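You operate a simulated robot arm through the tools that you are given. There is no shell and no other tool. Be economical: measure what you need, move in short steps, check, and stop when the job is done.

You are at the controls of a simulated robot arm. One attempt, no reset.

JOB
Put the pink packet on the green facing panel.
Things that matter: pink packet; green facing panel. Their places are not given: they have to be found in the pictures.

The check looks at the end state, three seconds after you hand in, the way a careful person would. Anything else that was tipped, shoved, dropped, spilled or broken makes it a failure.

ROBOT AND FRAMES
A 6-joint arm with a two-finger parallel gripper, fixed in place. Base frame: the origin is at the foot of the arm, x ahead of it, y to its left, z up; the work surface is at about z = 0. Lengths are in mm, angles in rad, forces in N, time in s.
With the tool pointing down near the work surface it reaches from about 140 to 580 mm from the base axis. Its first joint turns from -1.152 to 1.152 rad. Payload 2.1 kg.
The TCP is the grasp point between the finger pads, 30 mm short of the fingertips. In the tool frame z runs along the fingers and y along their closing line. Largest opening 94 mm; finger width 28, thickness 10; the body of the gripper, 50 by 96 mm, starts 55 mm behind the TCP.
Orientation is that of the tool frame in the base frame, as [roll, pitch, yaw] about the fixed x, y, z axes, in that order (R = Rz(yaw) Ry(pitch) Rx(roll)). With the fingers straight down and closing along the base's y, the tool's x points along the base's -x, its y along +y and its z along -z.

CONTROLS
- The arm moves only by the tool servo_tool. Its argument "steps" is a list of rows, each a list of 7 numbers: the shift along the tool's x, y, z in mm, then the turn, a rotation vector about the tool's x, y, z in rad, then the closure in counts, from 0 (fully open) to 255 (shut). In form: [[dx, dy, dz, wx, wy, wz, hand], ...]. A call has 1 to 12 rows; each row is the pose to reach, as a shift and turn from the pose commanded when the call began, along the tool's axes at that moment. Rows are played at 5 a second. More than 50 mm and 0.15 rad between two rows, or a gripper value outside its range, and nothing of the call is played. Where a pose cannot be reached the arm comes as near as it can. A force on the tool above 40 N (or 10 N above the force at the start of the call, whichever is more), or a blocked arm, ends the call early, and 0.2 s more pass. Each finger travels about 72 mm/s and halts on what it meets, pressing with about 40 N; the grip force reading is that of the motor and also rises with nothing between the fingers. The clock runs only during rows and for 0.2 s after the last one: add rows that repeat a pose to give the fingers time. It gives the time, the measured TCP pose, the force on the tool (base axes), the opening and the grip force at its end, in the units of the frame above (readings bear some noise).
- Cameras (640 x 400 px; columns grow to the right, rows downward): "scene" is fixed at [28, -354.6, 497]; the picture's right is [0.95, -0.31, 0.00], its down [-0.14, -0.44, -0.89] and it looks along [0.28, 0.84, -0.46] (base axes); focal length 332 px, centre (320, 200). "wrist" rides on the gripper at [76, 14, -103] in the tool frame; the picture's right is [-0.18, 0.98, 0.00], its down [-0.75, -0.14, -0.64] and it looks along [-0.63, -0.12, 0.77] (tool axes); focal length 243 px, centre (320, 200).
- camera(camera): a new picture of that camera. The clock stands still meanwhile.
- locate(camera, pixels): there is no depth. For up to 12 entries [column, row, z] of the newest picture of that camera ("zoom" is the newest enlarged one), the place [x, y] in the base frame at which the ray of that pixel passes the height z, good to about 2 mm. The clock stands still meanwhile.
- close_up(camera, box): a new picture of the part [left, top, right, bottom] of that camera's present view, enlarged. The clock stands still meanwhile.
- close_job(): hands the job in; it is judged then, once.

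Go step by step. Measure first, check grasps and placings, and put right what went wrong. The budget is 60 turns and 20 pictures, counting those below and the enlarged ones. Unless the task says otherwise, let go and move clear before handing in, and close with one line.

The tools are called as name(argument=value, ...) on one line, values as JSON. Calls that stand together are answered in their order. servo_tool: Moves the arm, as the interface text tells. Its arguments: {"type":"object","properties":{"steps":{"type":"array"}},"required":["steps"]} The other tools are called the same way: camera (camera) takes a picture; locate (camera, pixels) gives the place at which the rays of pixels pass given heights; close_up (camera, box) takes an enlarged picture of a part of a camera's view; close_job () hands the job in.

At the start:

```text
time: 0.0
tool_pos: [229.1, 122.9, 275.1]
tool_rot: [3.139, 0.002, 3.141]
ft_force: [-0.1, 0.2, 0.5]
opening: 94.1
grasp_force: 0.1
```

scene: 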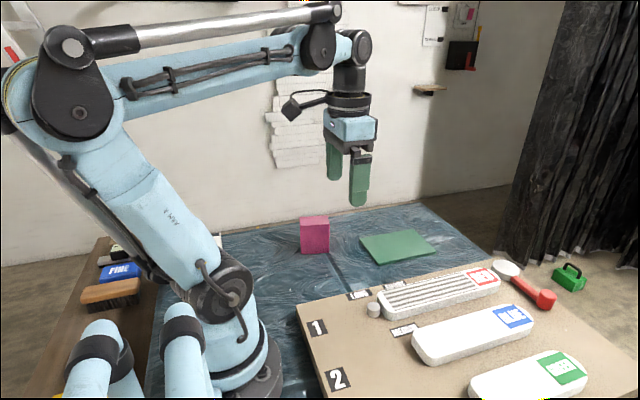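
wrist: 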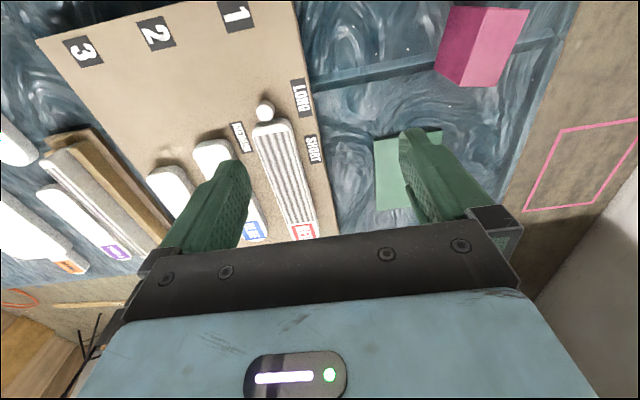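

The scene picture shows the pink packet around (314,235) and a green panel around (398,246). I'll enlarge that region to measure both.

close_up(camera="scene", box=[270, 190, 470, 315])

close_up(camera="wrist", box=[340, 0, 580, 150])

locate(camera="wrist", pixels=[[437, 72, 0], [500, 86, 0], [464, 86, 0], [374, 140, 0], [442, 130, 0], [378, 210, 0]])

locate(camera="scene", pixels=[[303, 254, 0], [329, 252, 0], [359, 236, 0], [413, 229, 0], [440, 248, 0], [377, 263, 0]])

```text
3.20 times, centred on (370, 252) of scene
```

zoom: 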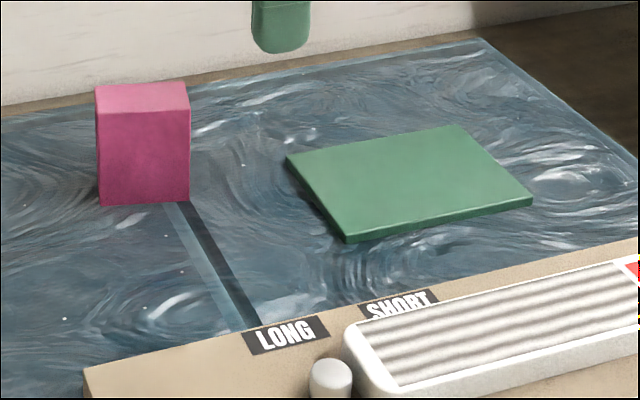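

```text
2.67 times, centred on (460, 75) of wrist
```

zoom: 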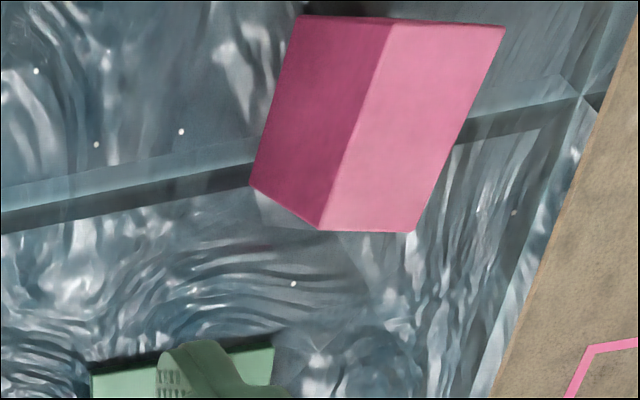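

```text
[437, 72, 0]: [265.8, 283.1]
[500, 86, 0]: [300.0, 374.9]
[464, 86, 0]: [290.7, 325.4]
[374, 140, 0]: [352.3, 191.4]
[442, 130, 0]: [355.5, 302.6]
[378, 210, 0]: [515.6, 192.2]
```

```text
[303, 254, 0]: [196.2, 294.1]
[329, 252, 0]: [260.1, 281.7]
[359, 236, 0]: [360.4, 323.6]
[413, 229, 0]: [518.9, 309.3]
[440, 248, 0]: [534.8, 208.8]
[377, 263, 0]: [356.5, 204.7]
```

The wrist zoom shows the packet's top face at about (486,7.5), (529,10), (495,87), (460,86), with bottom corners at (436,69) and (452.5,5.6). I'll pin down its height by comparing these at several heights, and do the same for the panel.

locate(camera="wrist", pixels=[[435.6, 69.4, 0], [452.5, 5.6, 0], [486.2, 7.5, 70], [529.4, 10.1, 70], [494.9, 87, 70], [460, 86.2, 70], [460, 86.2, 80]])

locate(camera="scene", pixels=[[301.2, 254, 0], [329.4, 252.5, 0], [300.3, 224.4, 70], [329.4, 225, 70], [328.7, 216, 70], [359.5, 239, 12], [414.5, 229, 12], [436, 252, 10], [378, 264, 10], [378, 266, 0], [436, 254.5, 0]])

```text
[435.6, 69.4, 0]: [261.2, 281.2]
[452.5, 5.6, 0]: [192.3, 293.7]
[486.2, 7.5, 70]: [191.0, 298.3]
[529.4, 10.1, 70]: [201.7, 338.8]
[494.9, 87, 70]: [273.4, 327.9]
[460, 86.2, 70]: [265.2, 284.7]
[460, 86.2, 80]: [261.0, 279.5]
```

```text
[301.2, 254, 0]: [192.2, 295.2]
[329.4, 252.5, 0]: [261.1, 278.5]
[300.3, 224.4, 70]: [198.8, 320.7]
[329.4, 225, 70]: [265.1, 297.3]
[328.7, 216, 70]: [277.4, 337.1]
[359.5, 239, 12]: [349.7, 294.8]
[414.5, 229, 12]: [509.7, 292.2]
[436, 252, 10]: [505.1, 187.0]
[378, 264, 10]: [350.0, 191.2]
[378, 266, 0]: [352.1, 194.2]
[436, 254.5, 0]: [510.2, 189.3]
```

The packet is about 70×41×78 mm, centred near (230.6, 308) and turned about -0.175 rad. The panel spans x 350–510, y 190–293, so its centre is about (430, 241). I'll move above the packet with the gripper turned to match.

servo_tool(steps=[[0, 45, 0, 0, 0, 0.05, 0], [-1, 90, 0, 0, 0, 0.1, 0], [-1, 140, 0, 0, 0, 0.14, 0], [-1.5, 185, 0, 0, 0, 0.175, 0], [-1.5, 185, 40, 0, 0, 0.175, 0], [-1.5, 185, 80, 0, 0, 0.175, 0], [-1.5, 185, 115, 0, 0, 0.175, 0], [-1.5, 185, 115, 0, 0, 0.175, 0]])

camera(camera="wrist")

close_up(camera="scene", box=[220, 130, 460, 280])

```text
time: 1.8
tool_pos: [231.2, 307.6, 159.3]
tool_rot: [3.141, 0.002, 2.966]
ft_force: [-0.4, -0.4, 0.5]
opening: 94.2
grasp_force: 0.1
```

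```text
15 pictures are left
```

wrist: 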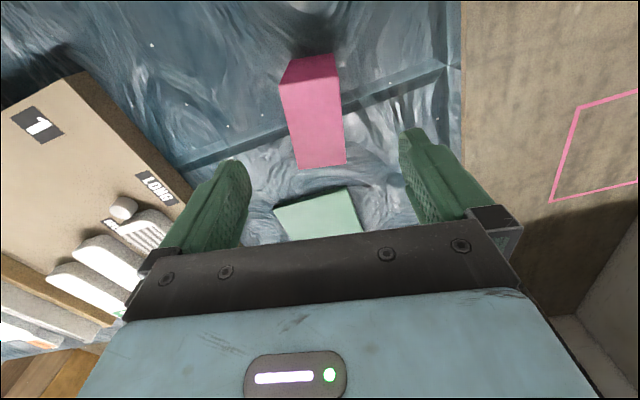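

```text
2.67 times, centred on (340, 205) of scene
```

zoom: 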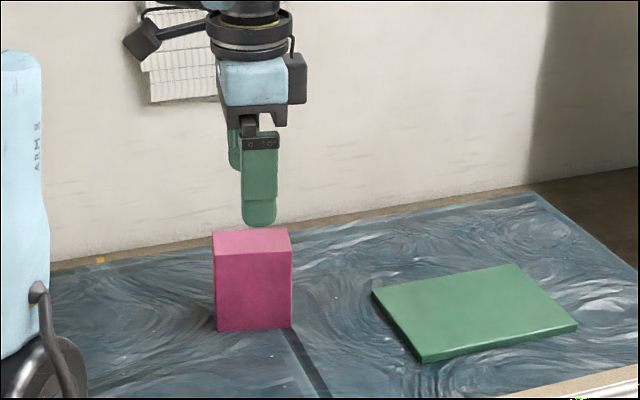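

The wrist picture puts the packet's top face at about (281,85), (338,78), (346,163), (298,168). I'll locate those corners before lowering.

locate(camera="wrist", pixels=[[281, 85, 78], [338, 78, 78], [346, 163, 78], [298, 168, 78], [290, 58, 0], [334, 53, 0]])

```text
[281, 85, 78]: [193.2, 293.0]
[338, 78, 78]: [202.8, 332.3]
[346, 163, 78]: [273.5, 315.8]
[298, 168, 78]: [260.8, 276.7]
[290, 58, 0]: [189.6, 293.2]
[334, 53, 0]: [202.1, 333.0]
```

The packet's centre refines to about (232.5, 305) and its turn to about -0.22 rad. I'll correct slightly, then lower to about z=47 with the fingers open.

servo_tool(steps=[[-2, -2, 0, 0, 0, 0.04, 0], [-2, -2, 30, 0, 0, 0.04, 0], [-2, -2, 60, 0, 0, 0.04, 0], [-2, -2, 90, 0, 0, 0.04, 0], [-2, -2, 112, 0, 0, 0.04, 0], [-2, -2, 112, 0, 0, 0.04, 0]])

camera(camera="wrist")

```text
time: 3.2
tool_pos: [232.1, 305.9, 46.8]
tool_rot: [3.139, 0.002, 2.926]
ft_force: [-0.4, 0.1, 0.8]
opening: 93.8
grasp_force: 0.1
```

```text
13 pictures are left
```

wrist: 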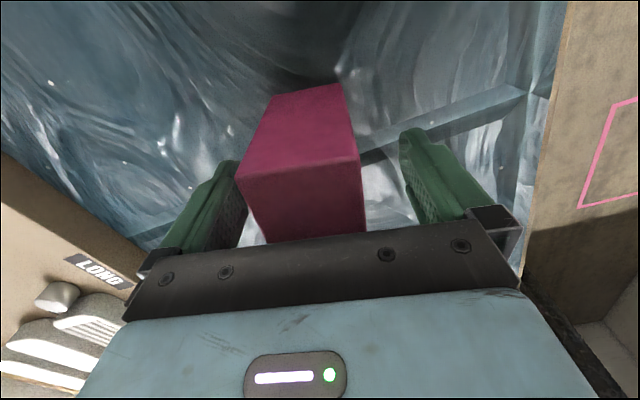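

The packet sits between the fingers. Its near top edge runs from about (236,178) to (359,160), so I'll check the centring.

locate(camera="wrist", pixels=[[236, 178, 78], [359, 160, 78], [271, 97, 0], [341, 84, 0]])

```text
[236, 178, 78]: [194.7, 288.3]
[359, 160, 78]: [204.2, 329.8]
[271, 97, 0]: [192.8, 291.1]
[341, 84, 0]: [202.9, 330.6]
```

The edge midpoint gives a centre near (233, 303) and a turn near -0.235 rad. I'll shift 3 mm, turn slightly, and close.

servo_tool(steps=[[0, -3, 0, 0, 0, 0.018, 0], [0, -3, 0, 0, 0, 0.018, 60], [0, -3, 0, 0, 0, 0.018, 120], [0, -3, 0, 0, 0, 0.018, 170], [0, -3, 0, 0, 0, 0.018, 170], [0, -3, 0, 0, 0, 0.018, 170]])

```text
time: 4.6
tool_pos: [232.0, 301.9, 48.3]
tool_rot: [3.139, 0.002, 2.907]
ft_force: [0.0, -0.9, -0.4]
opening: 46.2
grasp_force: 39.6
```

The fingers stopped at 46 mm with 39.6 N, so the packet is held. I'll lift it and check.

servo_tool(steps=[[0, 0, -5, 0, 0, 0, 170], [0, 0, -20, 0, 0, 0, 170], [0, 0, -45, 0, 0, 0, 170], [0, 0, -70, 0, 0, 0, 170], [0, 0, -70, 0, 0, 0, 170]])

close_up(camera="scene", box=[220, 130, 460, 280])

camera(camera="wrist")

```text
time: 5.8
tool_pos: [233.3, 303.9, 119.2]
tool_rot: [3.14, 0.002, 2.909]
ft_force: [0.1, 0.2, -2.6]
opening: 46.2
grasp_force: 40.1
```

```text
2.67 times, centred on (340, 205) of scene
```

zoom: 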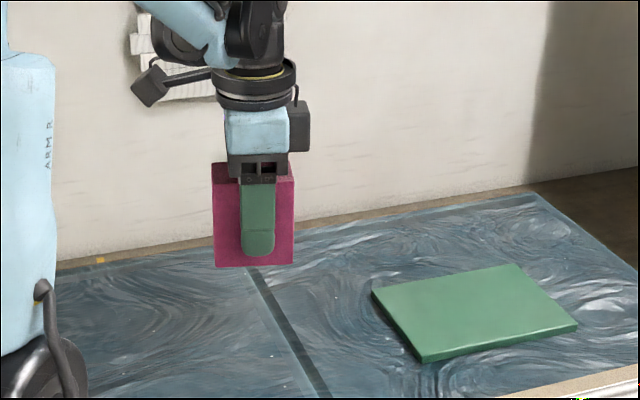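

```text
11 pictures are left
```

wrist: 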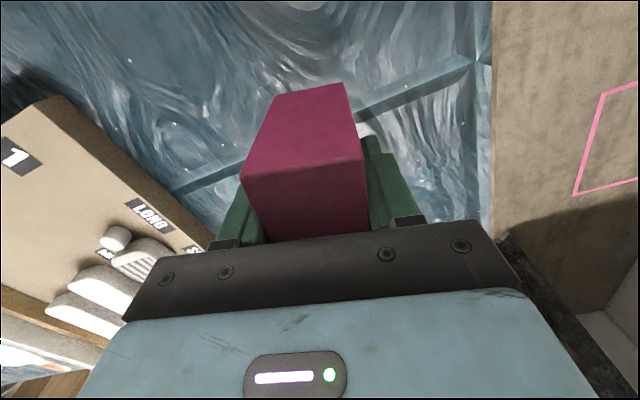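

The packet is lifted cleanly and the panel hasn't moved. I'll carry it above the panel centre (430, 241) and turn it to line up with the panel.

servo_tool(steps=[[-40, -3, 0, 0, 0, -0.05, 170], [-82, -6, 0, 0, 0, -0.1, 170], [-124, -10, 0, 0, 0, -0.15, 170], [-166, -13, 0, 0, 0, -0.2, 170], [-206, -16, 0, 0, 0, -0.22, 170], [-206, -16, 0, 0, 0, -0.22, 170], [-206, -16, 0, 0, 0, -0.22, 170]])

close_up(camera="scene", box=[280, 130, 520, 280])

camera(camera="wrist")

```text
time: 7.4
tool_pos: [431.1, 239.6, 120.8]
tool_rot: [3.138, 0.002, 3.129]
ft_force: [0.2, -0.6, -2.6]
opening: 46.1
grasp_force: 39.8
```

```text
2.67 times, centred on (400, 205) of scene
```

zoom: 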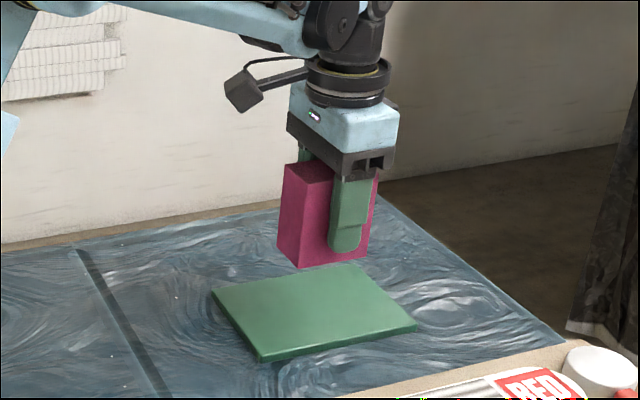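

```text
9 pictures are left
```

wrist: 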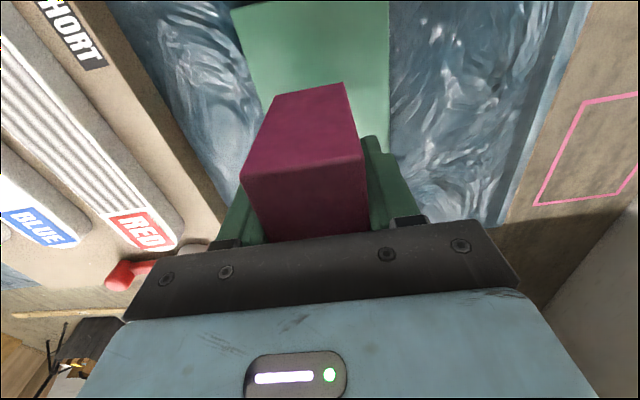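

The packet hangs over the panel with clearance on every side. I'll lower to about z=63, just above contact.

servo_tool(steps=[[0, 0, 20, 0, 0, 0, 170], [0, 0, 40, 0, 0, 0, 170], [0, 0, 53, 0, 0, 0, 170], [0, 0, 57, 0, 0, 0, 170], [0, 0, 57, 0, 0, 0, 170]])

close_up(camera="scene", box=[340, 190, 460, 265])

```text
time: 8.6
tool_pos: [428.8, 238.9, 62.3]
tool_rot: [3.139, 0.001, 3.128]
ft_force: [0.3, -0.9, -2.8]
opening: 45.9
grasp_force: 40.2
```

```text
5.33 times, centred on (400, 228) of scene
```

zoom: 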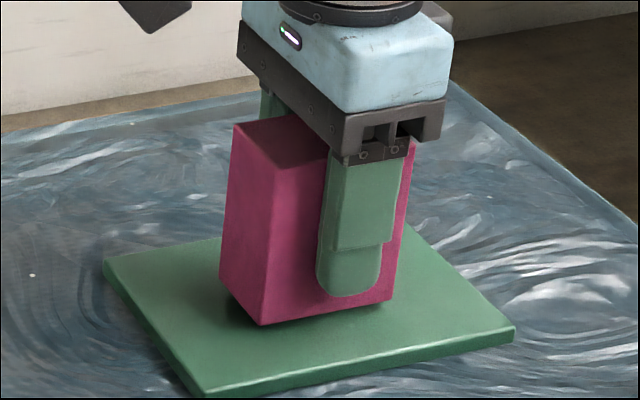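

There is still a small gap, with the force steady at -2.8 N. I'll step down 3 mm and watch the force.

servo_tool(steps=[[0, 0, 1, 0, 0, 0, 170], [0, 0, 2, 0, 0, 0, 170], [0, 0, 3, 0, 0, 0, 170], [0, 0, 3, 0, 0, 0, 170]])

```text
time: 9.6
tool_pos: [429.3, 239.8, 59.7]
tool_rot: [3.139, 0.002, 3.13]
ft_force: [0.5, 0.3, -2.3]
opening: 46.0
grasp_force: 40.0
```

No contact yet, as the force is still about -2.3 N. I'll go down 2 mm more.

servo_tool(steps=[[0, 0, 0.7, 0, 0, 0, 170], [0, 0, 1.4, 0, 0, 0, 170], [0, 0, 2, 0, 0, 0, 170], [0, 0, 2, 0, 0, 0, 170]])

```text
time: 10.6
tool_pos: [429.2, 239.8, 57.6]
tool_rot: [3.14, 0.003, 3.129]
ft_force: [-0.5, -0.1, -3.2]
opening: 46.0
grasp_force: 39.4
```

Still no contact. I'll go down another 2 mm.

servo_tool(steps=[[0, 0, 0.7, 0, 0, 0, 170], [0, 0, 1.4, 0, 0, 0, 170], [0, 0, 2, 0, 0, 0, 170], [0, 0, 2, 0, 0, 0, 170]])

close_up(camera="scene", box=[340, 190, 460, 265])

```text
time: 11.6
tool_pos: [429.1, 239.9, 56.8]
tool_rot: [3.14, 0.004, 3.128]
ft_force: [3.1, 1.9, 36.9]
opening: 46.1
grasp_force: 39.5
```

```text
5.33 times, centred on (400, 228) of scene
```

zoom: 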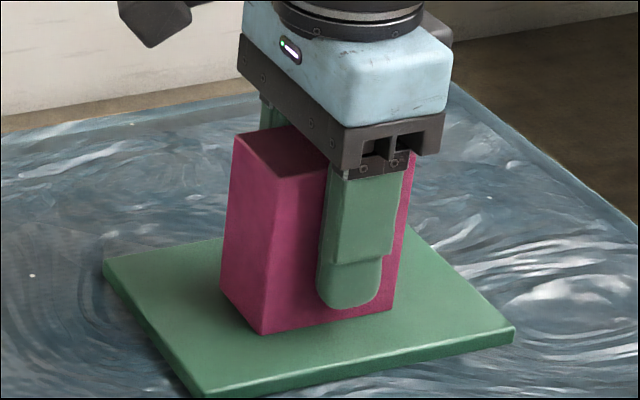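

The packet is seated, with 37 N of contact force. I'll ease up 1 mm to relieve it, then open the fingers.

servo_tool(steps=[[0, 0, -1, 0, 0, 0, 170], [0, 0, -1, 0, 0, 0, 170]])

```text
time: 12.2
tool_pos: [429.8, 238.6, 56.1]
tool_rot: [3.14, 0.003, 3.129]
ft_force: [3.2, 2.8, 10.2]
opening: 46.1
grasp_force: 39.6
```

The remaining load is light, about 10 N. I'll open gently.

servo_tool(steps=[[0, 0, -0.3, 0, 0, 0, 120], [0, 0, -0.3, 0, 0, 0, 105], [0, 0, -0.3, 0, 0, 0, 85], [0, 0, -0.3, 0, 0, 0, 65], [0, 0, -0.3, 0, 0, 0, 65]])

camera(camera="wrist")

```text
time: 13.4
tool_pos: [428.2, 238.4, 56.2]
tool_rot: [3.14, 0.003, 3.131]
ft_force: [-0.2, -0.1, 0.5]
opening: 70.0
grasp_force: 0.0
```

```text
6 pictures are left
```

wrist: 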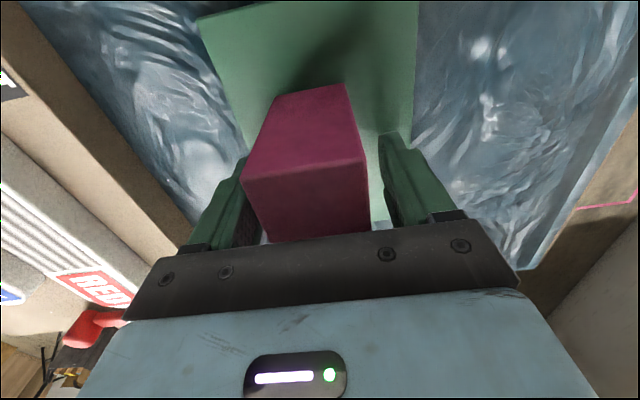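

The packet is free and standing on the panel, with gaps on both sides. I'll rise straight up.

servo_tool(steps=[[0, 0, -10, 0, 0, 0, 65], [0, 0, -30, 0, 0, 0, 65], [0, 0, -60, 0, 0, 0, 65], [0, 0, -100, 0, 0, 0, 65], [0, 0, -140, 0, 0, 0, 65], [0, 0, -140, 0, 0, 0, 65]])

camera(camera="scene")

```text
time: 14.8
tool_pos: [429.7, 237.2, 197.4]
tool_rot: [3.14, 0.001, 3.13]
ft_force: [0.5, 0.7, 0.2]
opening: 70.0
grasp_force: 0.0
```

```text
5 pictures are left
```

scene: 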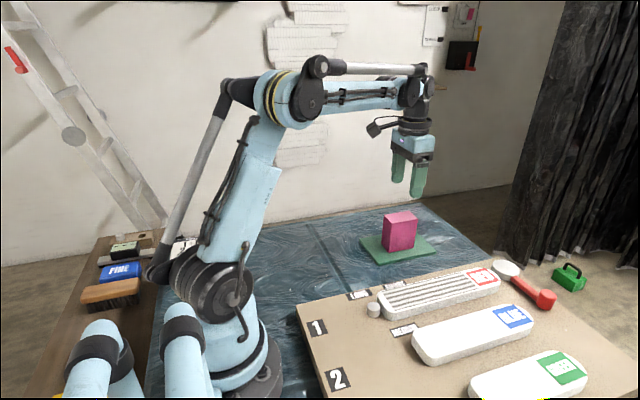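

The packet stands upright on the green panel around (399,231), the arm is clear, and nothing else has moved. I'm handing the job in.

close_job()

```text
The job is handed in.
```

The pink packet is standing upright near the middle of the green facing panel; the gripper has let go and is clear, and nothing else was disturbed.
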